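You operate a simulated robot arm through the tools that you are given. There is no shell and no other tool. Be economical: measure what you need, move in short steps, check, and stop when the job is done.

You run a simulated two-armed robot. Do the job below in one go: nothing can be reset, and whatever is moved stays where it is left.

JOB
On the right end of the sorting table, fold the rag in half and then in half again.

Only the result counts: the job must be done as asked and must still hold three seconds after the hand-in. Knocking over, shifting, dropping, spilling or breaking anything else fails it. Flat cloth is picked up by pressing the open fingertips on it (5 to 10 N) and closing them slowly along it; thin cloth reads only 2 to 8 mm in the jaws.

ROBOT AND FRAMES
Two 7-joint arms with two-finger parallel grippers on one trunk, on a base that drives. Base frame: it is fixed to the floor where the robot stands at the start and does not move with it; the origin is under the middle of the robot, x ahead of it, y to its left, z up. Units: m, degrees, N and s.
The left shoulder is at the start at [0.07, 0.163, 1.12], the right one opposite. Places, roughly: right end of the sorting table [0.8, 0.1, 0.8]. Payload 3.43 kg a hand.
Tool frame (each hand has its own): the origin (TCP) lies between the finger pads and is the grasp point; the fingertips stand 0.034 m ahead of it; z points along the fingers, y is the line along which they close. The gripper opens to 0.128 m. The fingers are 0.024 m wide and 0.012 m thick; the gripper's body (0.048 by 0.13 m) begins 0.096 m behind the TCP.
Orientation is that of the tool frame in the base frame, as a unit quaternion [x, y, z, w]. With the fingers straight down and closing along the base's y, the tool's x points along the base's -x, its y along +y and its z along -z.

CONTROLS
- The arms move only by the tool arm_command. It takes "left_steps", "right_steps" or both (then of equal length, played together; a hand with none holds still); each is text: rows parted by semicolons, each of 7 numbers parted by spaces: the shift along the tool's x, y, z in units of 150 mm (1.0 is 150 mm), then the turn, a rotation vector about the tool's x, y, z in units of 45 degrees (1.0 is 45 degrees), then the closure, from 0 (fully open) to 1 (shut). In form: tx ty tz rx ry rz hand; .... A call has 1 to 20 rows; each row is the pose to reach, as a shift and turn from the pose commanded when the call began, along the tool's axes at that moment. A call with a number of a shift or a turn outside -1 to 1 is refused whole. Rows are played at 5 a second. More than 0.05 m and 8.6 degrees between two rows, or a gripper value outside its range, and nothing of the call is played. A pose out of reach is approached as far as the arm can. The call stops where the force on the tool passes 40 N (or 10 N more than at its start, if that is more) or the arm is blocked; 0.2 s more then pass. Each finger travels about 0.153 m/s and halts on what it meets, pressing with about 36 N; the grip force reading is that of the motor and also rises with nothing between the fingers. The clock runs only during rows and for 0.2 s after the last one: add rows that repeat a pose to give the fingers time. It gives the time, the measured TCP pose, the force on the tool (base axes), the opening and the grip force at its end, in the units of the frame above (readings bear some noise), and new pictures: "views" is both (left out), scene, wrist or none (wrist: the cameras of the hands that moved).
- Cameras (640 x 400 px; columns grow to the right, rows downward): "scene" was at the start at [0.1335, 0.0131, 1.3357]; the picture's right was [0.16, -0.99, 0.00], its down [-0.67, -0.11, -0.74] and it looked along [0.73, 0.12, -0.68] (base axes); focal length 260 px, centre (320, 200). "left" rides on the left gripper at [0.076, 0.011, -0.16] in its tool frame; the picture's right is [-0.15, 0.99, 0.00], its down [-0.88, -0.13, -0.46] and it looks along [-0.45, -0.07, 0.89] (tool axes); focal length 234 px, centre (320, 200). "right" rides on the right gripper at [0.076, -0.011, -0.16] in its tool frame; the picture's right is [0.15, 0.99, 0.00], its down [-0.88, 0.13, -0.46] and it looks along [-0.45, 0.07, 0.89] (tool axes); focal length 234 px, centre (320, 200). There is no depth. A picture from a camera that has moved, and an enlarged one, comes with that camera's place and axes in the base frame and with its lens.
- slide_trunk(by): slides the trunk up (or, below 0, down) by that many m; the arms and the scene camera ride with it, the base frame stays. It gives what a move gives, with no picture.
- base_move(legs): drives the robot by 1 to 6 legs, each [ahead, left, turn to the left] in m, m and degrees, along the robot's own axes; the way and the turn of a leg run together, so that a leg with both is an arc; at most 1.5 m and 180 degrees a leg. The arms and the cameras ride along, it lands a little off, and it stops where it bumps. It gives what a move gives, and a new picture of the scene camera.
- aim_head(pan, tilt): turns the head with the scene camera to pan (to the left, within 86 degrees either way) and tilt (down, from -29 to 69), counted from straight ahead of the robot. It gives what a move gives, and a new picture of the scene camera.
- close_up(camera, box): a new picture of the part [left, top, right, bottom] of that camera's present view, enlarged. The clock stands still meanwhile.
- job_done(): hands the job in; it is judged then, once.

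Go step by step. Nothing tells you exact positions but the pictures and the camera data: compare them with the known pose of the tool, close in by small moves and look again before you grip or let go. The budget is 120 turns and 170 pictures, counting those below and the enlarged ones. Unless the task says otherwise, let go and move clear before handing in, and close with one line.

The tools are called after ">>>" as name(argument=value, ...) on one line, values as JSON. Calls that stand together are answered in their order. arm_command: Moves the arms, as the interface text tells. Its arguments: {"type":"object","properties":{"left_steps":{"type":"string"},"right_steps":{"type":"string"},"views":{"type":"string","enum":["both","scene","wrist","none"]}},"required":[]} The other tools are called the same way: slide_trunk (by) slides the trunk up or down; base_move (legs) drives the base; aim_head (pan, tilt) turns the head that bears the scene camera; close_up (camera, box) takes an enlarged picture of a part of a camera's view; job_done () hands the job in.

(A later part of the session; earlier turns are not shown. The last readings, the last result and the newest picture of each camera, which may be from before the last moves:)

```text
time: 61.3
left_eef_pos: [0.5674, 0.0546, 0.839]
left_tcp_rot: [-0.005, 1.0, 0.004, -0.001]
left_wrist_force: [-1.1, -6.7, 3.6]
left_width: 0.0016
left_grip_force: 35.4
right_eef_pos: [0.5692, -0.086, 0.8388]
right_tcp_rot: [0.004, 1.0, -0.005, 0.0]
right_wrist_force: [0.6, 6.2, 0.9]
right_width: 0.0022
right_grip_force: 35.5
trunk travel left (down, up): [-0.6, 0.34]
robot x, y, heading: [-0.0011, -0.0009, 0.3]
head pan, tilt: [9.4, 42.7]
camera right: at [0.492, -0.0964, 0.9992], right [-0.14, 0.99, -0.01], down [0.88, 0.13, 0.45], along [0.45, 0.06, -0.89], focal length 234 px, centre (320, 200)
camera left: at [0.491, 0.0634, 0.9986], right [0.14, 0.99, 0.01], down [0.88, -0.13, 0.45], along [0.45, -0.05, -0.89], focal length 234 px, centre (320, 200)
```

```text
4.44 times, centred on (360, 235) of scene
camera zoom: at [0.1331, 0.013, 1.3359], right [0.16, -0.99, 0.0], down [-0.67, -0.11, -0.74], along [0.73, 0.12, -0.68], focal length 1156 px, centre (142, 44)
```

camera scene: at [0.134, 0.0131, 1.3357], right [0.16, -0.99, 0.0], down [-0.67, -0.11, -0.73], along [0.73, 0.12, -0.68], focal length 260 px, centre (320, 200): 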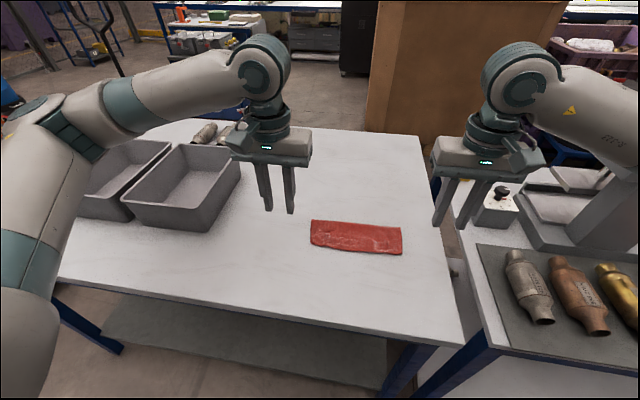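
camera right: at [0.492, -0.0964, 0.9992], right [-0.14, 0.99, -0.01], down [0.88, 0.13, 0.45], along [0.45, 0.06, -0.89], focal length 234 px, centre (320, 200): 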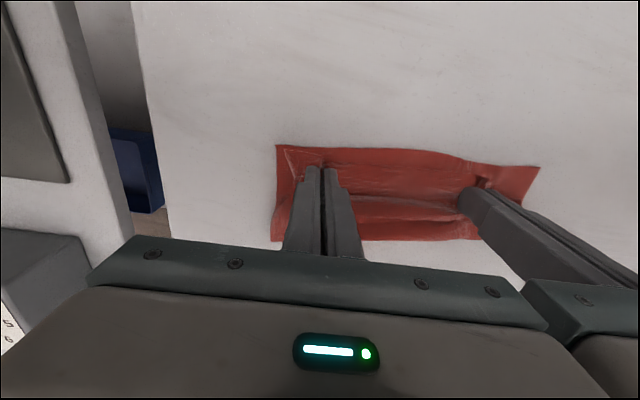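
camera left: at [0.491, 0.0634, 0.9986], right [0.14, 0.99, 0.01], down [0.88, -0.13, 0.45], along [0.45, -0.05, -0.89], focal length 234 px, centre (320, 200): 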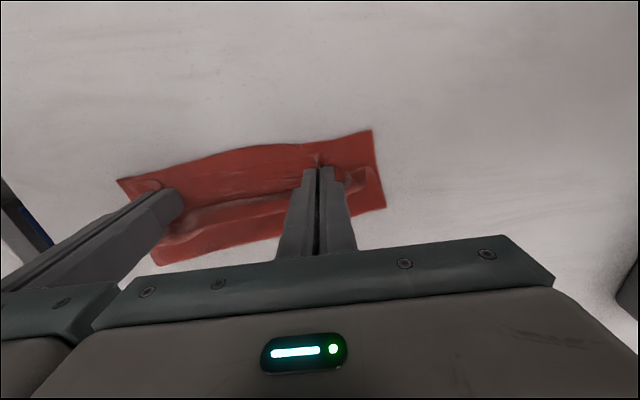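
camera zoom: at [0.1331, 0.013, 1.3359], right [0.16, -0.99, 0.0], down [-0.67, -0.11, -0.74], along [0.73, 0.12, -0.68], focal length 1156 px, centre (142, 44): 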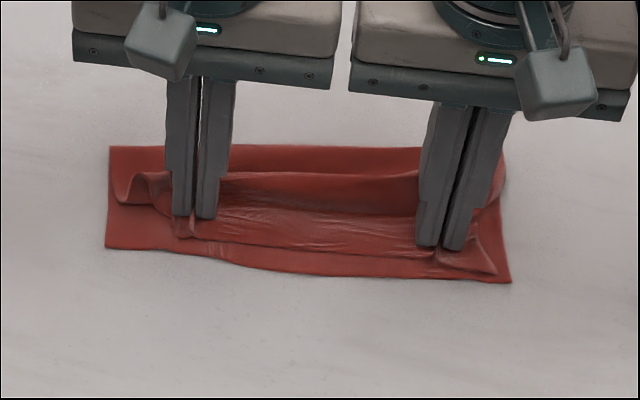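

The edge is close to the bottom edge, with the slack in a hump behind it. I ease the edge back 10 mm to match, release, and lift.

>>> arm_command(left_steps="0.03 0 -0.01 0 0 0 1; 0.065 0 -0.01 0 0 0 1; 0.065 0 0.01 0 0 0 1; 0.065 0 0.01 0 0 0 0.95; 0.065 0 0.01 0 0 0 0.9; 0.065 0 0.01 0 0 0 0.85; 0.065 0 0.01 0 0 0 0.8; 0.065 0 -0.1 0 0 0 0.8; 0.065 0 -0.3 0 0 0 0.8; 0.065 0.1 -0.5 0 0 0 0.8", right_steps="0.03 0 -0.01 0 0 0 1; 0.05 0 -0.01 0 0 0 1; 0.05 0 0.01 0 0 0 1; 0.05 0 0.01 0 0 0 0.95; 0.05 0 0.01 0 0 0 0.9; 0.05 0 0.01 0 0 0 0.85; 0.05 0 0.01 0 0 0 0.8; 0.05 0 -0.1 0 0 0 0.8; 0.05 0 -0.3 0 0 0 0.8; 0.05 -0.1 -0.5 0 0 0 0.8", views="wrist")

>>> close_up(camera="scene", box=[290, 190, 430, 280])

```text
time: 63.5
left_eef_pos: [0.5558, 0.0672, 0.913]
left_tcp_rot: [-0.006, 1.0, 0.005, -0.001]
left_wrist_force: [-0.2, 0.2, -0.9]
left_width: 0.0257
left_grip_force: 0.0
right_eef_pos: [0.5577, -0.1002, 0.9141]
right_tcp_rot: [0.004, 1.0, -0.006, -0.002]
right_wrist_force: [1.2, -0.2, -0.4]
right_width: 0.0258
right_grip_force: 0.0
trunk travel left (down, up): [-0.6, 0.34]
robot x, y, heading: [0.0011, 0.0021, 0.3]
head pan, tilt: [9.4, 42.7]
camera right: at [0.4836, -0.1106, 1.0751], right [-0.14, 0.99, -0.01], down [0.88, 0.13, 0.45], along [0.45, 0.05, -0.89], focal length 234 px, centre (320, 200)
camera left: at [0.4809, 0.0779, 1.0734], right [0.14, 0.99, 0.01], down [0.88, -0.13, 0.45], along [0.45, -0.05, -0.89], focal length 234 px, centre (320, 200)
```

right: 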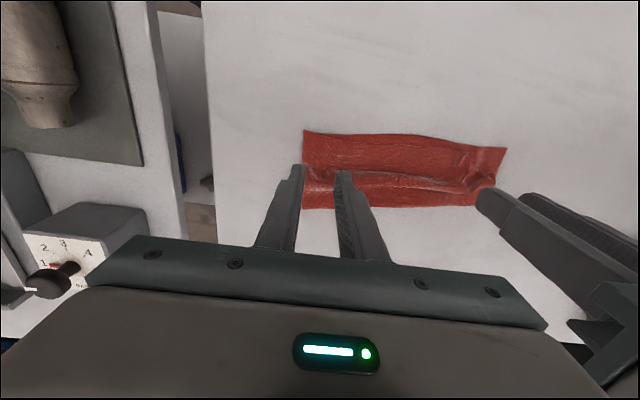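
left: 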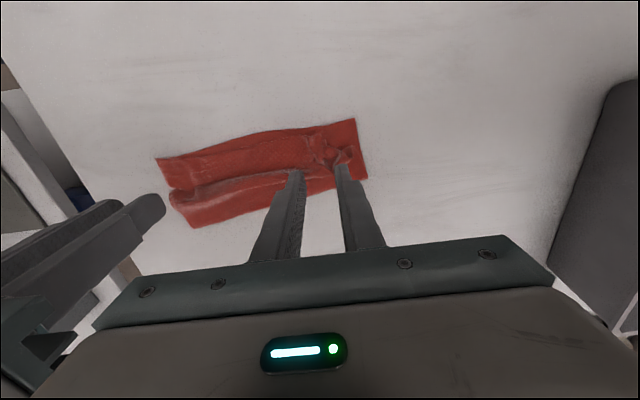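

```text
4.44 times, centred on (360, 235) of scene
camera zoom: at [0.1325, 0.0133, 1.3357], right [0.16, -0.99, 0.0], down [-0.67, -0.11, -0.74], along [0.73, 0.12, -0.68], focal length 1156 px, centre (142, 44)
```

zoom: 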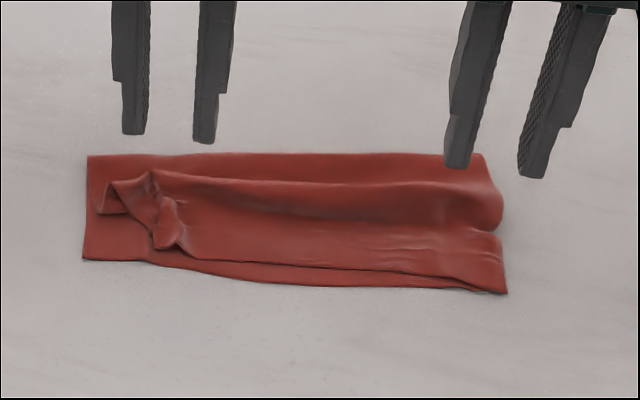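

The slack sits as a hump at x ≈ 0.585. I lower the fingertips just in front of it and sweep it forward to the fold.

>>> arm_command(left_steps="0.03 -0.05 0.2 0 0 0 0.8; 0.03 -0.05 0.4 0 0 0 0.8; 0.03 -0.05 0.485 0 0 0 0.8; -0.04 -0.05 0.485 0 0 0 0.8; -0.11 -0.05 0.485 0 0 0 0.8; -0.18 -0.05 0.485 0 0 0 0.8; -0.25 -0.05 0.485 0 0 0 0.8; -0.32 -0.05 0.485 0 0 0 0.8; -0.39 -0.05 0.485 0 0 0 0.8", right_steps="0.05 0.02 0.2 0 0 0 0.8; 0.05 0.02 0.4 0 0 0 0.8; 0.05 0.02 0.492 0 0 0 0.8; -0.03 0.02 0.492 0 0 0 0.8; -0.10 0.02 0.492 0 0 0 0.8; -0.17 0.02 0.492 0 0 0 0.8; -0.24 0.02 0.492 0 0 0 0.8; -0.31 0.02 0.492 0 0 0 0.8; -0.38 0.02 0.492 0 0 0 0.8", views="wrist")

>>> close_up(camera="scene", box=[290, 190, 430, 280])

```text
time: 65.5
left_eef_pos: [0.6161, 0.0616, 0.8401]
left_tcp_rot: [-0.006, 1.0, 0.005, -0.001]
left_wrist_force: [-0.5, 0.8, 0.1]
left_width: 0.0256
left_grip_force: 0.1
right_eef_pos: [0.6176, -0.0983, 0.839]
right_tcp_rot: [0.005, 1.0, -0.005, -0.001]
right_wrist_force: [-1.1, -0.2, 0.5]
right_width: 0.0258
right_grip_force: 0.1
trunk travel left (down, up): [-0.6, 0.34]
robot x, y, heading: [-0.0015, 0.0032, 0.0]
head pan, tilt: [9.4, 42.7]
camera right: at [0.5419, -0.1085, 1.0001], right [-0.14, 0.99, -0.01], down [0.88, 0.13, 0.45], along [0.45, 0.05, -0.89], focal length 234 px, centre (320, 200)
camera left: at [0.5402, 0.0714, 1.0001], right [0.14, 0.99, 0.01], down [0.88, -0.13, 0.45], along [0.45, -0.05, -0.89], focal length 234 px, centre (320, 200)
```

right: 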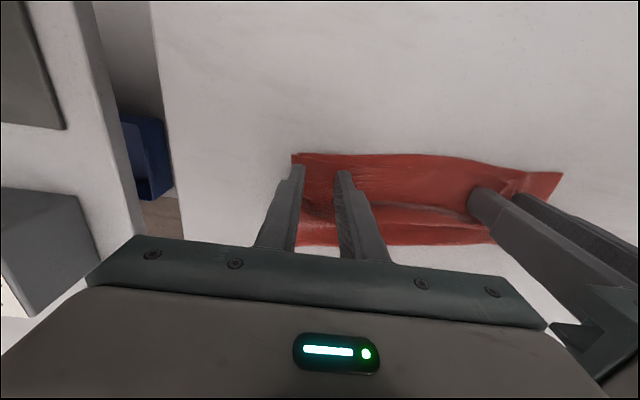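
left: 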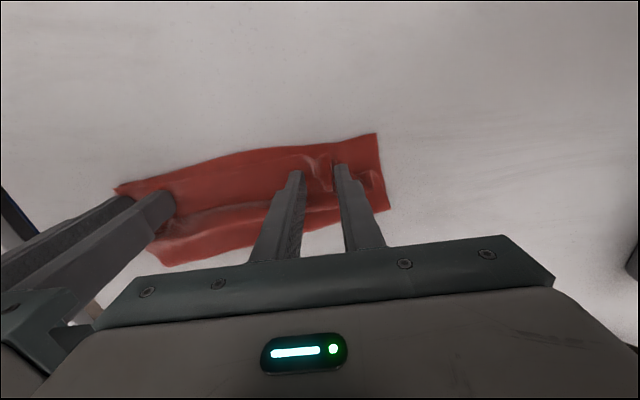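

```text
4.44 times, centred on (360, 235) of scene
camera zoom: at [0.1339, 0.013, 1.3357], right [0.16, -0.99, 0.0], down [-0.67, -0.11, -0.73], along [0.73, 0.12, -0.68], focal length 1156 px, centre (142, 44)
```

zoom: 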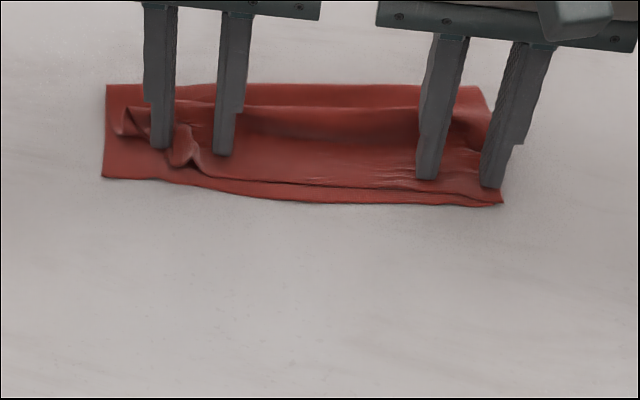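

The whole rag slid forward instead, so pushing won't move the fold. I'll re-lift the top edge high enough to relax the crease. First I regrip the right corner of the top layer and spread the left crumple by opening the left fingers on it.

>>> arm_command(left_steps="0 0 0 0 0 0 0.8; 0 0 0.012 0 0 0 0.8; 0 0 0.02 0 0 0 0.8; 0 0 0.02 0 0 0 0.74; 0 0 0.02 0 0 0 0.68; 0 0 0.02 0 0 0 0.62; 0 0 0.02 0 0 0 0.56; 0 0 0.02 0 0 0 0.5; 0 0 0.02 0 0 0 0.5", right_steps="0 0.05 -0.02 0 0 0 0.8; 0 0.05 0.005 0 0 0 0.8; 0 0.05 0.015 0 0 0 0.8; 0 0.05 0.02 0 0 0 0.8; 0 0.05 0.02 0 0 0 0.8; 0 0.05 0.02 0 0 0 0.8; 0 0.05 0.02 0 0 0 0.8; 0 0.05 0.02 0 0 0 0.8; 0 0.05 0.02 0 0 0 0.8", views="wrist")

```text
time: 67.5
left_eef_pos: [0.6141, 0.0615, 0.8376]
left_tcp_rot: [-0.006, 1.0, 0.004, -0.001]
left_wrist_force: [0.0, 0.0, 1.5]
left_width: 0.0633
left_grip_force: 0.1
right_eef_pos: [0.6164, -0.0919, 0.8366]
right_tcp_rot: [0.005, 1.0, -0.005, -0.001]
right_wrist_force: [1.5, 0.9, 2.1]
right_width: 0.0257
right_grip_force: 0.1
trunk travel left (down, up): [-0.6, 0.34]
robot x, y, heading: [0.0011, -0.0002, 0.0]
head pan, tilt: [9.4, 42.7]
camera right: at [0.5414, -0.1015, 0.9977], right [-0.14, 0.99, -0.01], down [0.88, 0.13, 0.45], along [0.45, 0.05, -0.89], focal length 234 px, centre (320, 200)
camera left: at [0.5395, 0.0714, 0.9975], right [0.14, 0.99, 0.01], down [0.88, -0.13, 0.45], along [0.45, -0.05, -0.89], focal length 234 px, centre (320, 200)
```

right: 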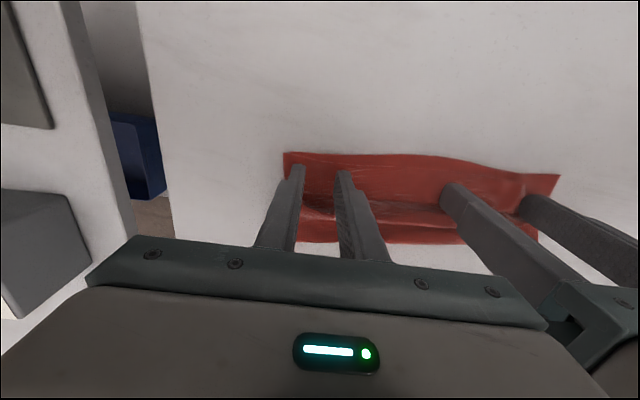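
left: 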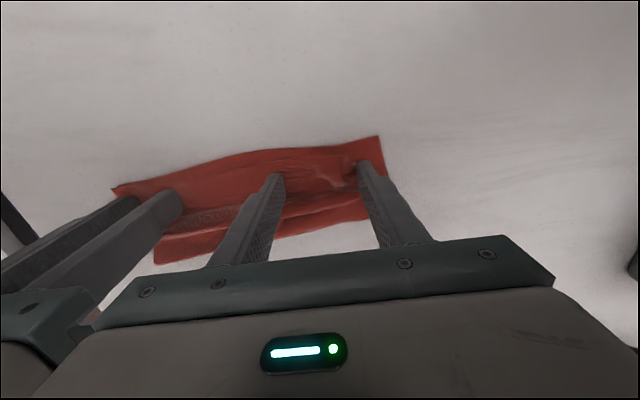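

The left crumple spread out nicely. Now I press the right lightly and close on the top layer.

>>> arm_command(right_steps="0.02 0 0.004 0 0 0 0.8; 0.02 0 0.01 0 0 0 0.8; 0.02 0 0.01 0 0 0 0.82; 0.02 0 0.01 0 0 0 0.84; 0.02 0 0.01 0 0 0 0.86; 0.02 0 0.01 0 0 0 0.88; 0.02 0 0.01 0 0 0 0.9; 0.02 0 0.01 0 0 0 0.92; 0.02 0 0.01 0 0 0 0.94; 0.02 0 0.01 0 0 0 0.96; 0.02 0 0.01 0 0 0 0.98; 0.02 0 0.01 0 0 0 1; 0.02 0 0.01 0 0 0 1; 0.02 0 0.01 0 0 0 1", views="wrist")

>>> close_up(camera="left", box=[100, 120, 420, 280])

```text
time: 70.5
left_eef_pos: [0.6142, 0.062, 0.8379]
left_tcp_rot: [-0.005, 1.0, 0.004, -0.001]
left_wrist_force: [0.0, -0.5, 1.0]
left_width: 0.0636
left_grip_force: 0.1
right_eef_pos: [0.6139, -0.0915, 0.8376]
right_tcp_rot: [0.004, 1.0, -0.004, 0.0]
right_wrist_force: [0.7, 2.0, 14.5]
right_width: 0.0021
right_grip_force: 36.2
trunk travel left (down, up): [-0.6, 0.34]
robot x, y, heading: [-0.0012, 0.0032, 0.3]
head pan, tilt: [9.4, 42.7]
camera right: at [0.5377, -0.1009, 0.9971], right [-0.14, 0.99, -0.01], down [0.88, 0.13, 0.45], along [0.45, 0.05, -0.89], focal length 234 px, centre (320, 200)
```

right: 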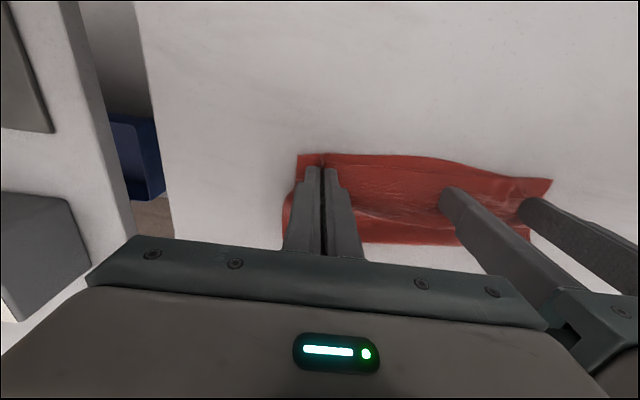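

```text
2.00 times, centred on (260, 200) of left
camera zoom: at [0.5385, 0.0717, 0.998], right [0.14, 0.99, 0.01], down [0.88, -0.13, 0.45], along [0.45, -0.05, -0.89], focal length 468 px, centre (440, 200)
```

zoom: 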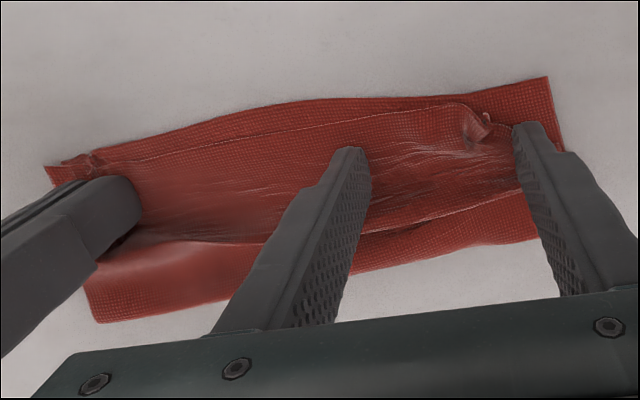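

The right holds a single layer (2.1 mm). I narrow the left jaws, press and close on the top layer's left corner area.

>>> arm_command(left_steps="0 0 -0.03 0 0 0 0.5; 0 0.02 -0.03 0 0 0 0.65; 0 0.02 -0.03 0 0 0 0.8; 0 0.02 -0.01 0 0 0 0.8; 0 0.02 0.005 0 0 0 0.8; 0 0.02 0.012 0 0 0 0.8; 0 0.02 0.012 0 0 0 0.8; 0 0.02 0.012 0 0 0 0.82; 0 0.02 0.012 0 0 0 0.84; 0 0.02 0.012 0 0 0 0.86; 0 0.02 0.012 0 0 0 0.88; 0 0.02 0.012 0 0 0 0.9; 0 0.02 0.012 0 0 0 0.92; 0 0.02 0.012 0 0 0 0.94; 0 0.02 0.012 0 0 0 0.96; 0 0.02 0.012 0 0 0 0.98; 0 0.02 0.012 0 0 0 1; 0 0.02 0.012 0 0 0 1; 0 0.02 0.012 0 0 0 1", views="wrist")

```text
time: 74.5
left_eef_pos: [0.6133, 0.0666, 0.836]
left_tcp_rot: [-0.005, 1.0, 0.004, 0.0]
left_wrist_force: [0.4, -4.8, 11.0]
left_width: 0.0026
left_grip_force: 36.2
right_eef_pos: [0.6128, -0.0911, 0.8365]
right_tcp_rot: [0.004, 1.0, -0.004, 0.0]
right_wrist_force: [1.6, 5.6, 9.7]
right_width: 0.0019
right_grip_force: 36.5
trunk travel left (down, up): [-0.6, 0.34]
robot x, y, heading: [-0.0002, 0.0027, 0.2]
head pan, tilt: [9.4, 42.7]
camera left: at [0.5382, 0.0749, 0.9965], right [0.14, 0.99, 0.01], down [0.88, -0.13, 0.45], along [0.45, -0.05, -0.89], focal length 234 px, centre (320, 200)
```

left: 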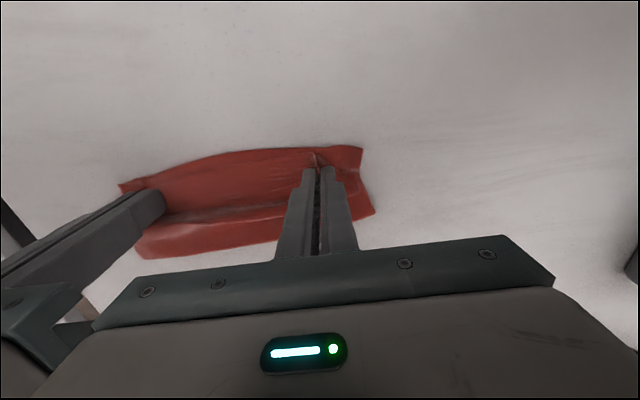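

The left reads 2.6 mm, mostly a single layer. I lift 6 cm and check that the bottom stays down.

>>> arm_command(left_steps="0 -0.01 -0.1 0 0 0 1; 0 -0.01 -0.2 0 0 0 1; -0.03 -0.01 -0.3 0 0 0 1; -0.08 -0.01 -0.4 0 0 0 1; -0.08 -0.01 -0.4 0 0 0 1", right_steps="0 0.01 -0.1 0 0 0 1; 0 0.01 -0.2 0 0 0 1; -0.03 0.01 -0.3 0 0 0 1; -0.08 0.01 -0.4 0 0 0 1; -0.08 0.01 -0.4 0 0 0 1", views="wrist")

>>> close_up(camera="scene", box=[290, 160, 430, 250])

```text
time: 75.7
left_eef_pos: [0.6271, 0.0633, 0.8946]
left_tcp_rot: [-0.006, 1.0, 0.004, -0.002]
left_wrist_force: [0.8, 0.2, 0.2]
left_width: 0.0029
left_grip_force: 36.1
right_eef_pos: [0.627, -0.0895, 0.8942]
right_tcp_rot: [0.004, 1.0, -0.004, -0.001]
right_wrist_force: [0.0, -0.2, 0.1]
right_width: 0.0021
right_grip_force: 36.1
trunk travel left (down, up): [-0.6, 0.34]
robot x, y, heading: [-0.0005, 0.001, 0.1]
head pan, tilt: [9.4, 42.7]
camera right: at [0.5513, -0.0993, 1.0555], right [-0.14, 0.99, -0.01], down [0.88, 0.13, 0.45], along [0.45, 0.05, -0.89], focal length 234 px, centre (320, 200)
camera left: at [0.5525, 0.0726, 1.0556], right [0.14, 0.99, 0.01], down [0.88, -0.13, 0.45], along [0.45, -0.05, -0.89], focal length 234 px, centre (320, 200)
```

right: 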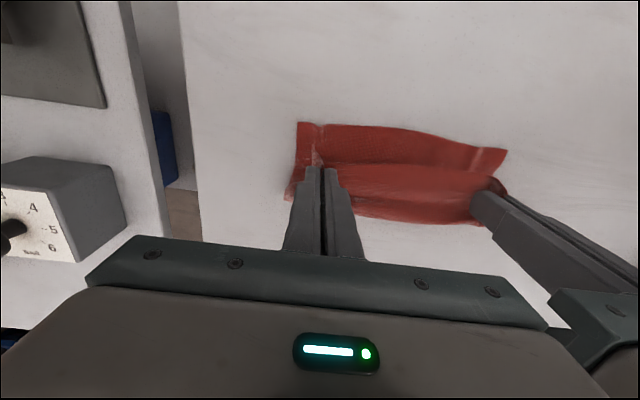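
left: 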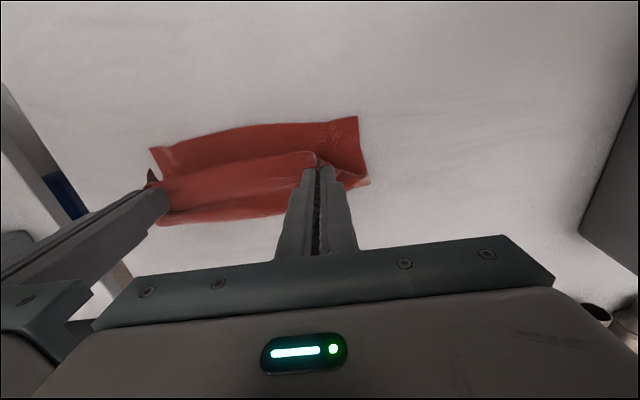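

```text
4.44 times, centred on (360, 205) of scene
camera zoom: at [0.1338, 0.0131, 1.3357], right [0.16, -0.99, 0.0], down [-0.67, -0.11, -0.73], along [0.73, 0.12, -0.68], focal length 1156 px, centre (142, 178)
```

zoom: 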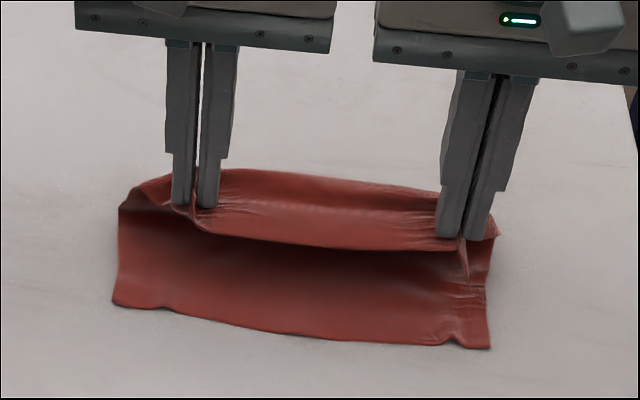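

Only the top layer came up; the bottom near edge is straight at x ≈ 0.596. I carry the top edge forward past the fold so the bottom lays out to x ≈ 0.70, then swing it back to x ≈ 0.596.

>>> arm_command(left_steps="-0.087 0 -0.167 0 0 0 1; -0.22 0 -0.247 0 0 0 1; -0.42 0 -0.267 0 0 0 1; -0.62 0 -0.233 0 0 0 1; -0.72 0 -0.2 0 0 0 1; -0.72 0 -0.2 0 0 0 1; -0.72 0 -0.2 0 0 0 1; -0.553 0 -0.233 0 0 0 1; -0.42 0 -0.22 0 0 0 1; -0.293 0 -0.193 0 0 0 1; -0.187 0 -0.147 0 0 0 1; -0.103 0 -0.087 0 0 0 1; -0.027 0 -0.013 0 0 0 1; 0.04 0 0.083 0 0 0 1; 0.08 0 0.16 0 0 0 1; 0.1 0 0.236 0 0 0 1; 0.12 0 0.307 0 0 0 1; 0.123 0 0.35 0 0 0 1; 0.123 0 0.35 0 0 0 1", right_steps="-0.087 0 -0.167 0 0 0 1; -0.22 0 -0.247 0 0 0 1; -0.42 0 -0.267 0 0 0 1; -0.62 0 -0.233 0 0 0 1; -0.72 0 -0.2 0 0 0 1; -0.72 0 -0.2 0 0 0 1; -0.72 0 -0.2 0 0 0 1; -0.553 0 -0.233 0 0 0 1; -0.42 0 -0.22 0 0 0 1; -0.293 0 -0.193 0 0 0 1; -0.187 0 -0.147 0 0 0 1; -0.103 0 -0.087 0 0 0 1; -0.027 0 -0.013 0 0 0 1; 0.04 0 0.083 0 0 0 1; 0.08 0 0.16 0 0 0 1; 0.1 0 0.236 0 0 0 1; 0.12 0 0.307 0 0 0 1; 0.123 0 0.35 0 0 0 1; 0.123 0 0.35 0 0 0 1", views="wrist")

>>> close_up(camera="scene", box=[290, 160, 430, 250])

```text
time: 79.7
left_eef_pos: [0.6094, 0.0637, 0.8433]
left_tcp_rot: [-0.005, 1.0, 0.004, 0.0]
left_wrist_force: [-0.7, -1.2, 0.4]
left_width: 0.003
left_grip_force: 36.6
right_eef_pos: [0.6068, -0.0908, 0.842]
right_tcp_rot: [0.005, 1.0, -0.005, -0.001]
right_wrist_force: [-0.4, 1.5, 0.7]
right_width: 0.0021
right_grip_force: 35.6
trunk travel left (down, up): [-0.6, 0.34]
robot x, y, heading: [-0.0008, -0.0028, -0.1]
head pan, tilt: [9.4, 42.7]
camera right: at [0.5319, -0.1, 1.0032], right [-0.14, 0.99, -0.01], down [0.88, 0.13, 0.45], along [0.45, 0.05, -0.89], focal length 234 px, centre (320, 200)
camera left: at [0.5334, 0.0732, 1.0027], right [0.14, 0.99, 0.01], down [0.88, -0.13, 0.45], along [0.45, -0.05, -0.89], focal length 234 px, centre (320, 200)
```

right: 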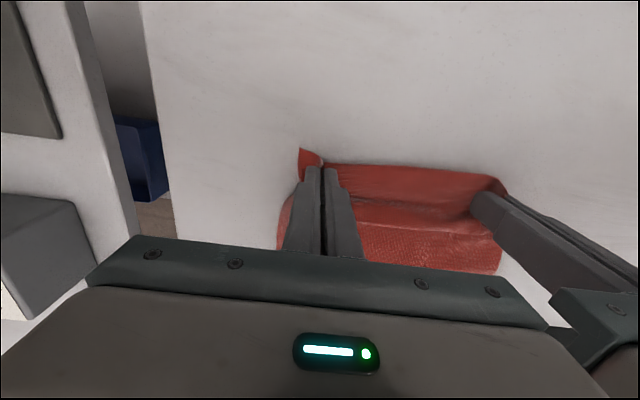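
left: 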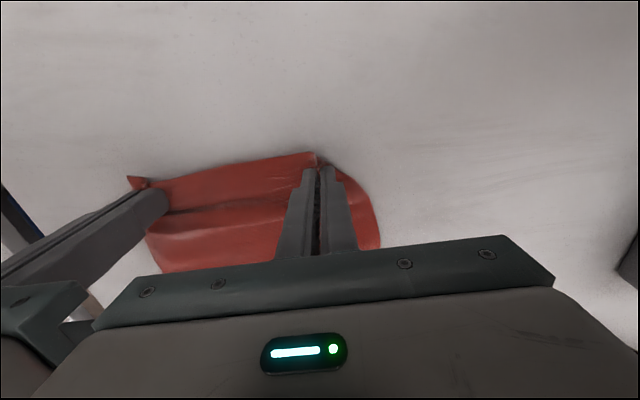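

```text
4.44 times, centred on (360, 205) of scene
camera zoom: at [0.1334, 0.0131, 1.3357], right [0.16, -0.99, 0.0], down [-0.67, -0.11, -0.74], along [0.73, 0.12, -0.68], focal length 1156 px, centre (142, 178)
```

zoom: 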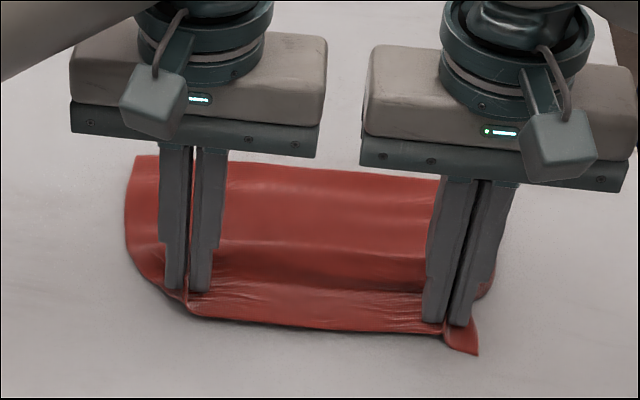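

The fold is now at x ≈ 0.735 and the bottom edge is hidden, so it slid forward a bit. I raise the edge gently to see where the bottom edge is.

>>> arm_command(left_steps="0 0 -0.1 0 0 0 1; -0.05 0 -0.2 0 0 0 1; -0.1 0 -0.3 0 0 0 1; -0.2 0 -0.4 0 0 0 1; -0.3 0 -0.45 0 0 0 1; -0.3 0 -0.45 0 0 0 1", right_steps="0 0 -0.1 0 0 0 1; -0.05 0 -0.2 0 0 0 1; -0.1 0 -0.3 0 0 0 1; -0.2 0 -0.4 0 0 0 1; -0.3 0 -0.45 0 0 0 1; -0.3 0 -0.45 0 0 0 1", views="none")

>>> close_up(camera="scene", box=[290, 150, 430, 240])

```text
time: 81.1
left_eef_pos: [0.6544, 0.063, 0.9097]
left_tcp_rot: [-0.006, 1.0, 0.004, -0.001]
left_wrist_force: [0.6, -1.1, 0.0]
left_width: 0.0025
left_grip_force: 35.4
right_eef_pos: [0.6509, -0.0899, 0.9091]
right_tcp_rot: [0.004, 1.0, -0.004, 0.0]
right_wrist_force: [0.1, 1.1, 0.8]
right_width: 0.0019
right_grip_force: 36.0
trunk travel left (down, up): [-0.6, 0.34]
robot x, y, heading: [0.0008, 0.0, -0.2]
head pan, tilt: [9.4, 42.7]
```

```text
4.44 times, centred on (360, 195) of scene
camera zoom: at [0.1332, 0.0131, 1.3358], right [0.16, -0.99, 0.0], down [-0.67, -0.11, -0.74], along [0.73, 0.12, -0.68], focal length 1156 px, centre (142, 222)
```

zoom: 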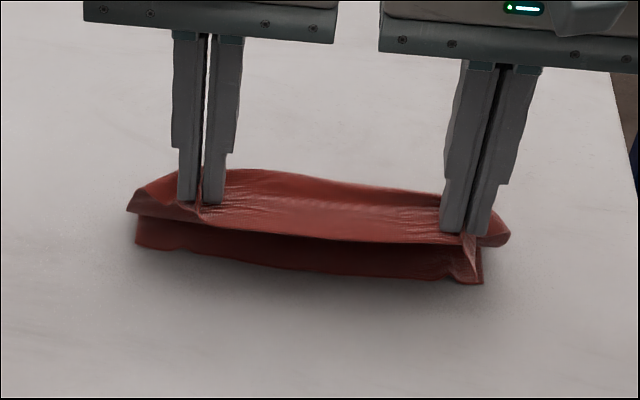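

The bottom edge has slid to x ≈ 0.685, so the fold should be at x ≈ 0.79. I carry the top edge forward again, this time staying slack so the bottom isn't dragged.

>>> arm_command(left_steps="-0.09 0 -0.06 0 0 0 1; -0.182 0 -0.107 0 0 0 1; -0.28 0 -0.13 0 0 0 1; -0.382 0 -0.14 0 0 0 1; -0.48 0 -0.13 0 0 0 1; -0.582 0 -0.107 0 0 0 1; -0.68 0 -0.07 0 0 0 1; -0.782 0 -0.02 0 0 0 1; -0.88 0 0.04 0 0 0 1; -0.982 0 0.093 0 0 0 1; -0.982 0 0.093 0 0 0 1", right_steps="-0.09 0 -0.06 0 0 0 1; -0.19 0 -0.107 0 0 0 1; -0.29 0 -0.13 0 0 0 1; -0.392 0 -0.14 0 0 0 1; -0.49 0 -0.13 0 0 0 1; -0.592 0 -0.107 0 0 0 1; -0.69 0 -0.07 0 0 0 1; -0.792 0 -0.02 0 0 0 1; -0.9 0 0.04 0 0 0 1; -1 0 0.093 0 0 0 1; -1 0 0.093 0 0 0 1", views="none")

>>> close_up(camera="scene", box=[290, 130, 430, 220])

```text
time: 83.5
left_eef_pos: [0.8012, 0.0648, 0.8969]
left_tcp_rot: [-0.005, 1.0, 0.005, -0.001]
left_wrist_force: [0.6, -6.1, -0.4]
left_width: 0.0028
left_grip_force: 36.8
right_eef_pos: [0.8012, -0.0906, 0.8958]
right_tcp_rot: [0.004, 1.0, -0.005, -0.001]
right_wrist_force: [-0.3, 6.9, 0.6]
right_width: 0.002
right_grip_force: 36.4
trunk travel left (down, up): [-0.6, 0.34]
robot x, y, heading: [0.0014, 0.0009, 0.1]
head pan, tilt: [9.4, 42.7]
```

```text
4.44 times, centred on (360, 175) of scene
camera zoom: at [0.1332, 0.0131, 1.3358], right [0.16, -0.99, 0.0], down [-0.67, -0.11, -0.74], along [0.73, 0.12, -0.68], focal length 1156 px, centre (142, 311)
```

zoom: 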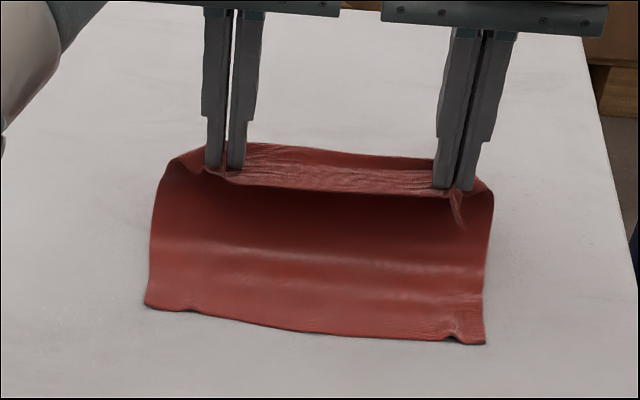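

The bottom lies flat with its edge at x ≈ 0.713 and stands up into a clean wall. I bring the top edge back down over it to x ≈ 0.725.

>>> arm_command(left_steps="0.007 -0.01 -0.057 0 0 0 1; 0.04 -0.01 -0.08 0 0 0 1; 0.073 -0.01 -0.09 0 0 0 1; 0.12 -0.01 -0.085 0 0 0 1; 0.173 -0.01 -0.07 0 0 0 1; 0.225 -0.01 -0.045 0 0 0 1; 0.273 -0.01 -0.01 0 0 0 1; 0.315 -0.01 0.03 0 0 0 1; 0.353 -0.01 0.07 0 0 0 1; 0.39 -0.01 0.115 0 0 0 1; 0.42 -0.01 0.163 0 0 0 1; 0.45 -0.01 0.213 0 0 0 1; 0.473 -0.01 0.263 0 0 0 1; 0.49 -0.01 0.31 0 0 0 1; 0.5 -0.01 0.35 0 0 0 1; 0.5 -0.01 0.35 0 0 0 1", right_steps="0.007 0.01 -0.057 0 0 0 1; 0.04 0.01 -0.08 0 0 0 1; 0.073 0.01 -0.09 0 0 0 1; 0.12 0.01 -0.085 0 0 0 1; 0.173 0.01 -0.07 0 0 0 1; 0.225 0.01 -0.045 0 0 0 1; 0.273 0.01 -0.01 0 0 0 1; 0.315 0.01 0.03 0 0 0 1; 0.353 0.01 0.07 0 0 0 1; 0.39 0.01 0.115 0 0 0 1; 0.42 0.01 0.163 0 0 0 1; 0.45 0.01 0.213 0 0 0 1; 0.473 0.01 0.263 0 0 0 1; 0.49 0.01 0.31 0 0 0 1; 0.5 0.01 0.35 0 0 0 1; 0.5 0.01 0.35 0 0 0 1", views="wrist")

>>> close_up(camera="scene", box=[290, 130, 430, 220])

```text
time: 86.9
left_eef_pos: [0.7258, 0.0634, 0.8446]
left_tcp_rot: [-0.004, 1.0, 0.004, 0.0]
left_wrist_force: [-0.1, -0.4, 0.3]
left_width: 0.0027
left_grip_force: 36.0
right_eef_pos: [0.7273, -0.0899, 0.843]
right_tcp_rot: [0.005, 1.0, -0.004, -0.001]
right_wrist_force: [-0.2, 1.5, 0.3]
right_width: 0.002
right_grip_force: 36.5
trunk travel left (down, up): [-0.6, 0.34]
robot x, y, heading: [-0.0011, -0.0033, -0.1]
head pan, tilt: [9.4, 42.7]
camera right: at [0.6518, -0.0994, 1.0043], right [-0.14, 0.99, -0.01], down [0.88, 0.13, 0.45], along [0.45, 0.05, -0.89], focal length 234 px, centre (320, 200)
camera left: at [0.6508, 0.073, 1.0039], right [0.14, 0.99, 0.01], down [0.88, -0.13, 0.45], along [0.45, -0.05, -0.89], focal length 234 px, centre (320, 200)
```

right: 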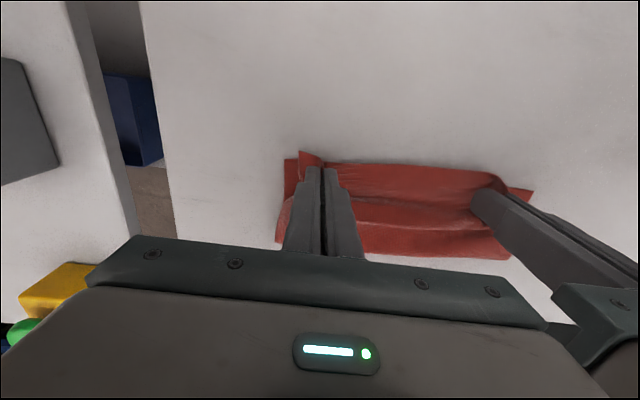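
left: 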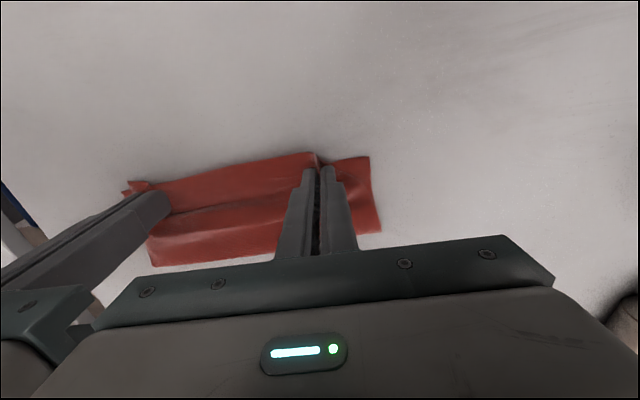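

```text
4.44 times, centred on (360, 175) of scene
camera zoom: at [0.1335, 0.0131, 1.3357], right [0.16, -0.99, 0.0], down [-0.67, -0.11, -0.74], along [0.73, 0.12, -0.68], focal length 1156 px, centre (142, 311)
```

zoom: 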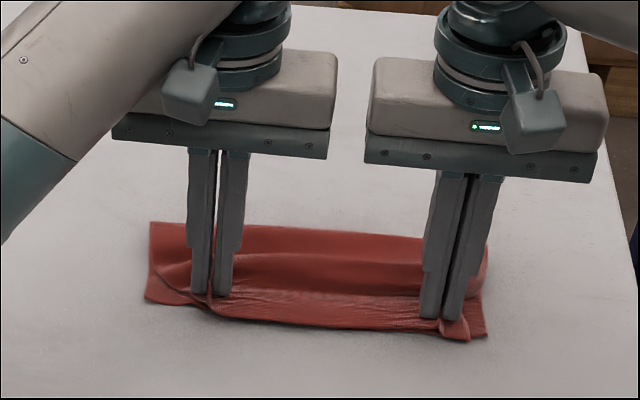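

Now it matches well: both layers' corners coincide and the fold is at x ≈ 0.81. I lower slightly, release with a gentle spreading, and lift away.

>>> arm_command(left_steps="0 0 0.02 0 0 0 1; 0 0 0.035 0 0 0 1; 0 0 0.035 0 0 0 0.95; 0 0 0.035 0 0 0 0.9; 0 0 0.035 0 0 0 0.85; 0 0 0.035 0 0 0 0.8; 0 0 0.035 0 0 0 0.75; 0 0 0.035 0 0 0 0.7; 0 0 0.035 0 0 0 0.65; 0 0 -0.05 0 0 0 0.65; 0 0 -0.2 0 0 0 0.65; 0 0.1 -0.45 0 0 0 0.65; 0 0.3 -0.7 0 0 0 0.65", right_steps="0 0 0.02 0 0 0 1; 0 0 0.03 0 0 0 1; 0 0 0.03 0 0 0 0.95; 0 0 0.03 0 0 0 0.9; 0 0 0.03 0 0 0 0.85; 0 0 0.03 0 0 0 0.8; 0 0 0.03 0 0 0 0.75; 0 0 0.03 0 0 0 0.7; 0 0 0.03 0 0 0 0.65; 0 0 -0.05 0 0 0 0.65; 0 0 -0.2 0 0 0 0.65; 0 -0.1 -0.45 0 0 0 0.65; 0 -0.3 -0.7 0 0 0 0.65", views="none")

>>> close_up(camera="scene", box=[290, 130, 430, 220])

>>> close_up(camera="left", box=[40, 80, 420, 280])

```text
time: 89.7
left_eef_pos: [0.7237, 0.1075, 0.9511]
left_tcp_rot: [-0.005, 1.0, 0.004, 0.0]
left_wrist_force: [-0.6, 0.3, 0.1]
left_width: 0.0446
left_grip_force: 0.1
right_eef_pos: [0.7251, -0.134, 0.9501]
right_tcp_rot: [0.005, 1.0, -0.004, 0.0]
right_wrist_force: [0.8, -0.3, 0.1]
right_width: 0.0449
right_grip_force: 0.0
trunk travel left (down, up): [-0.6, 0.34]
robot x, y, heading: [0.0007, -0.0021, 0.3]
head pan, tilt: [9.4, 42.7]
```

```text
4.44 times, centred on (360, 175) of scene
camera zoom: at [0.1317, 0.013, 1.3358], right [0.16, -0.99, 0.0], down [-0.67, -0.11, -0.74], along [0.73, 0.12, -0.68], focal length 1156 px, centre (142, 311)
```

zoom: 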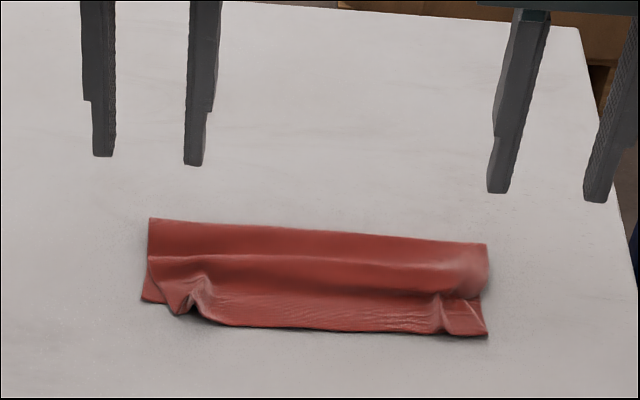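

```text
1.68 times, centred on (230, 180) of left
camera zoom: at [0.6492, 0.1163, 1.1095], right [0.14, 0.99, 0.01], down [0.88, -0.13, 0.45], along [0.45, -0.05, -0.89], focal length 394 px, centre (472, 234)
```

zoom: 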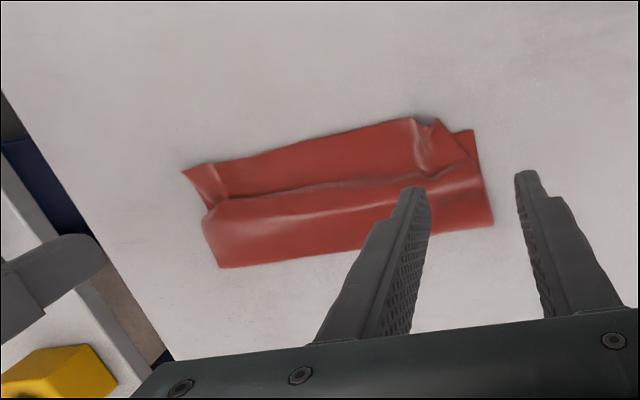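

The first fold is sound: both layers line up, with only a small pucker at the near-left corner. I smooth that by spreading the left fingers on it while the right hand moves aside.

>>> arm_command(left_steps="-0.02 -0.1 0.2 0 0 0 0.75; -0.02 -0.22 0.45 0 0 0 0.75; -0.02 -0.22 0.65 0 0 0 0.75; -0.02 -0.22 0.745 0 0 0 0.75; -0.02 -0.22 0.755 0 0 0 0.75; -0.02 -0.22 0.755 0 0 0 0.7; -0.02 -0.22 0.755 0 0 0 0.65; -0.02 -0.22 0.755 0 0 0 0.6; -0.02 -0.22 0.755 0 0 0 0.55; -0.02 -0.22 0.755 0 0 0 0.5; -0.02 -0.22 0.755 0 0 0 0.46; -0.02 -0.22 0.7 0 0 0 0.46; -0.02 -0.15 0.5 0 0 0 0.46; -0.02 0.1 0.3 0 0 0 0.46; -0.02 0.35 0.1 0 0 0 0.46", views="none")

>>> close_up(camera="scene", box=[290, 130, 430, 220])

```text
time: 92.9
left_eef_pos: [0.7276, 0.1583, 0.9356]
left_tcp_rot: [-0.004, 1.0, 0.005, -0.002]
left_wrist_force: [0.3, 0.0, 0.4]
left_width: 0.0693
left_grip_force: 0.1
right_eef_pos: [0.7265, -0.1335, 0.9482]
right_tcp_rot: [0.004, 1.0, -0.005, 0.0]
right_wrist_force: [-1.2, -0.4, -0.5]
right_width: 0.0452
right_grip_force: 0.0
trunk travel left (down, up): [-0.6, 0.34]
robot x, y, heading: [-0.0, -0.0001, 0.1]
head pan, tilt: [9.4, 42.7]
```

```text
4.44 times, centred on (360, 175) of scene
camera zoom: at [0.1326, 0.0138, 1.3358], right [0.16, -0.99, 0.0], down [-0.67, -0.11, -0.74], along [0.73, 0.12, -0.68], focal length 1156 px, centre (142, 311)
```

zoom: 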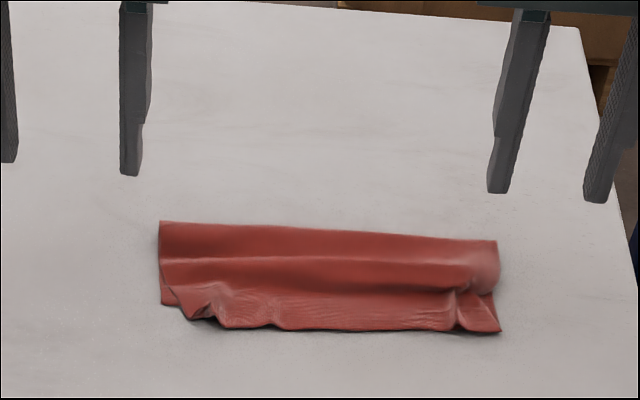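

The rag is now about 0.24 × 0.095 m, with its left end centred at (0.763, 0.102). For the second fold, the right hand will take the left end. The outer finger sits beyond the edge so both layers are gathered. I move the left arm away and bring the right over.

>>> arm_command(left_steps="0.1 0.17 -0.07 0 0 0 0.46; 0.25 0.34 -0.14 0 0 0 0.46; 0.4 0.5 -0.21 0 0 0 0.46; 0.55 0.67 -0.28 0 0 0 0.46; 0.7 0.84 -0.35 0 0 0 0.46; 0.85 1 -0.43 0 0 0 0.46", right_steps="0 0 0 0 0 0 0.65; -0.05 0.1 0 0 0 0 0.65; -0.1 0.3 0 0 0 0 0.66; -0.15 0.5 0 0 0 0 0.67; -0.2 0.7 0 0 0 0 0.68; -0.24 0.9 0 0 0 0 0.69", views="none")

>>> arm_command(right_steps="0 0.2 0 0 0 0 0.69; 0 0.4 0.05 0 0 0 0.69; 0 0.576 0.2 0 0 0 0.69; 0 0.576 0.4 0 0 0 0.69; 0 0.576 0.55 0 0 0 0.69; 0 0.576 0.62 0 0 0 0.69", views="both")

```text
time: 94.3
left_eef_pos: [0.5981, 0.3106, 1.0007]
left_tcp_rot: [-0.005, 1.0, 0.003, -0.001]
left_wrist_force: [-0.1, 0.9, -0.4]
left_width: 0.069
left_grip_force: 0.2
right_eef_pos: [0.7641, 0.0044, 0.9478]
right_tcp_rot: [0.004, 1.0, -0.006, 0.0]
right_wrist_force: [-0.7, 0.5, 0.3]
right_width: 0.0397
right_grip_force: 0.0
trunk travel left (down, up): [-0.6, 0.34]
robot x, y, heading: [0.0014, 0.0016, -0.1]
head pan, tilt: [9.4, 42.7]
```

```text
time: 95.7
left_eef_pos: [0.598, 0.3093, 1.0009]
left_tcp_rot: [-0.006, 1.0, 0.005, -0.001]
left_wrist_force: [-0.2, 0.1, 0.4]
left_width: 0.0693
left_grip_force: 0.0
right_eef_pos: [0.7645, 0.0857, 0.8655]
right_tcp_rot: [0.004, 1.0, -0.005, 0.0]
right_wrist_force: [-0.5, 0.3, 0.7]
right_width: 0.0398
right_grip_force: 0.1
right hand out of reach, approached as far as the arm can: row 6
trunk travel left (down, up): [-0.6, 0.34]
robot x, y, heading: [-0.0013, 0.0009, -0.0]
head pan, tilt: [9.4, 42.7]
camera scene: at [0.1331, 0.0135, 1.3358], right [0.16, -0.99, 0.0], down [-0.67, -0.11, -0.74], along [0.73, 0.12, -0.68], focal length 260 px, centre (320, 200)
camera right: at [0.6884, 0.0766, 1.0252], right [-0.14, 0.99, -0.01], down [0.88, 0.13, 0.45], along [0.45, 0.05, -0.89], focal length 234 px, centre (320, 200)
```

scene: 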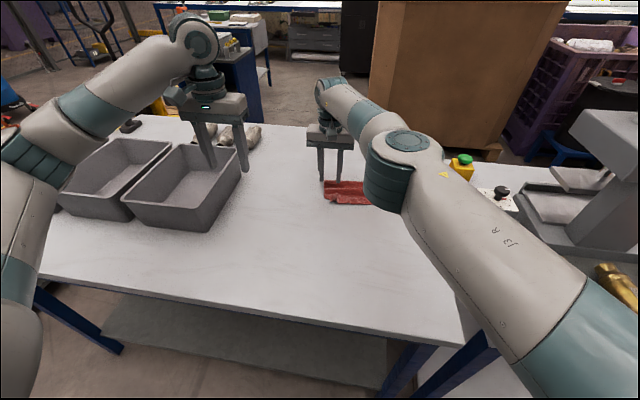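
right: 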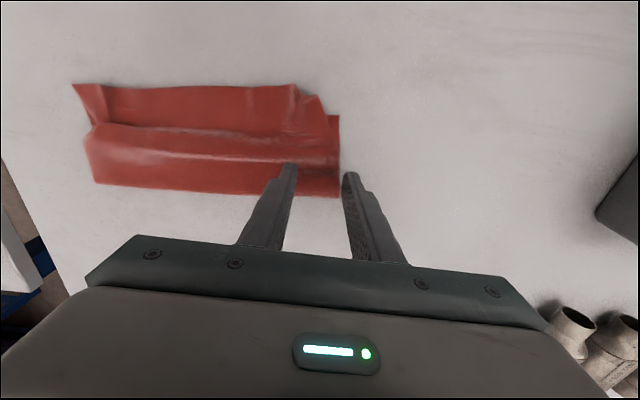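

The right arm runs out of reach at this end. I pull the hand back up and slide the base 0.12 m left so the rag sits on the right arm's side.

>>> arm_command(right_steps="0 0 -0.2 0 0 0 0.69; 0 -0.2 -0.4 0 0 0 0.69; 0 -0.4 -0.6 0 0 0 0.69; 0 -0.6 -0.7 0 0 0 0.69; 0 -0.8 -0.7 0 0 0 0.69", views="none")

>>> base_move(legs=[[0, 0.12, 0]])

```text
time: 96.9
left_eef_pos: [0.601, 0.3088, 0.9991]
left_tcp_rot: [-0.005, 1.0, 0.005, -0.002]
left_wrist_force: [-0.6, 0.7, 0.5]
left_width: 0.0689
left_grip_force: 0.1
right_eef_pos: [0.7648, -0.0341, 0.9711]
right_tcp_rot: [0.006, 1.0, -0.004, -0.001]
right_wrist_force: [0.3, -0.3, 0.6]
right_width: 0.0398
right_grip_force: 0.1
right hand out of reach, approached as far as the arm can: row 2, 3
trunk travel left (down, up): [-0.6, 0.34]
robot x, y, heading: [-0.0009, -0.001, 0.2]
head pan, tilt: [9.4, 42.7]
```

```text
time: 98.2
left_eef_pos: [0.599, 0.4283, 1.0009]
left_tcp_rot: [-0.005, 1.0, 0.004, -0.001]
left_wrist_force: [1.1, -0.1, 0.4]
left_width: 0.069
left_grip_force: 0.1
right_eef_pos: [0.7615, 0.0857, 0.9704]
right_tcp_rot: [0.003, 1.0, -0.004, -0.001]
right_wrist_force: [0.1, -1.2, 0.1]
right_width: 0.0398
right_grip_force: 0.1
trunk travel left (down, up): [-0.6, 0.34]
robot x, y, heading: [-0.0012, 0.1177, 0.1]
head pan, tilt: [9.4, 42.7]
camera scene: at [0.1333, 0.1328, 1.3357], right [0.16, -0.99, 0.0], down [-0.67, -0.11, -0.74], along [0.73, 0.12, -0.68], focal length 260 px, centre (320, 200)
```

scene: 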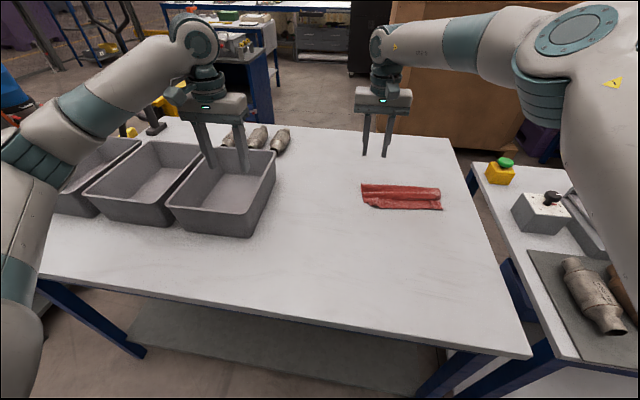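

The rag is undisturbed and the right hand is above its left end. I descend and look.

>>> arm_command(right_steps="0 0.02 0.2 0 0 0 0.69; 0 0.02 0.4 0 0 0 0.69; 0 0.02 0.6 0 0 0 0.69; 0 0.02 0.8 0 0 0 0.69; 0 0.02 0.8 0 0 0 0.69", views="wrist")

```text
time: 99.4
left_eef_pos: [0.5989, 0.4289, 0.9995]
left_tcp_rot: [-0.005, 1.0, 0.005, -0.001]
left_wrist_force: [-1.1, -0.8, -0.8]
left_width: 0.0692
left_grip_force: 0.0
right_eef_pos: [0.7605, 0.0898, 0.85]
right_tcp_rot: [0.005, 1.0, -0.005, -0.001]
right_wrist_force: [-0.2, -0.9, 0.6]
right_width: 0.0398
right_grip_force: 0.1
trunk travel left (down, up): [-0.6, 0.34]
robot x, y, heading: [-0.0021, 0.1186, 0.2]
head pan, tilt: [9.4, 42.7]
camera right: at [0.6854, 0.0783, 1.0114], right [-0.14, 0.99, -0.01], down [0.88, 0.13, 0.45], along [0.45, 0.05, -0.89], focal length 234 px, centre (320, 200)
```

right: 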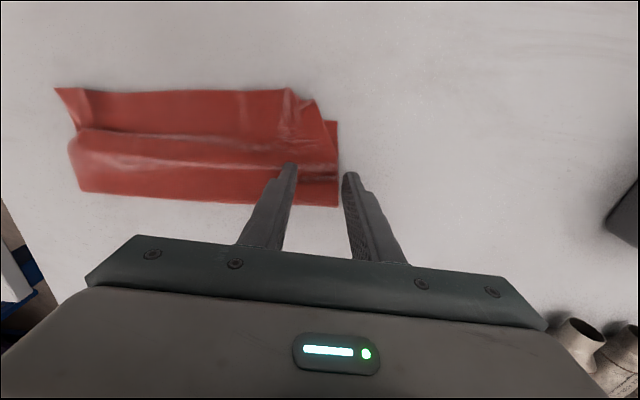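

The jaws straddle the left edge properly. I lower to contact.

>>> arm_command(right_steps="0.025 0 0.05 0 0 0 0.69; 0.025 0 0.085 0 0 0 0.69; 0.025 0 0.1 0 0 0 0.69; 0.025 0 0.108 0 0 0 0.69; 0.025 0 0.108 0 0 0 0.69", views="none")

```text
time: 100.6
left_eef_pos: [0.5977, 0.4287, 1.0019]
left_tcp_rot: [-0.005, 1.0, 0.005, 0.0]
left_wrist_force: [0.5, -0.1, -0.2]
left_width: 0.0692
left_grip_force: 0.2
right_eef_pos: [0.7582, 0.0877, 0.8361]
right_tcp_rot: [0.004, 1.0, -0.004, 0.0]
right_wrist_force: [2.2, 0.7, 6.3]
right_width: 0.0401
right_grip_force: 0.4
trunk travel left (down, up): [-0.6, 0.34]
robot x, y, heading: [-0.0011, 0.1178, 0.1]
head pan, tilt: [9.4, 42.7]
```

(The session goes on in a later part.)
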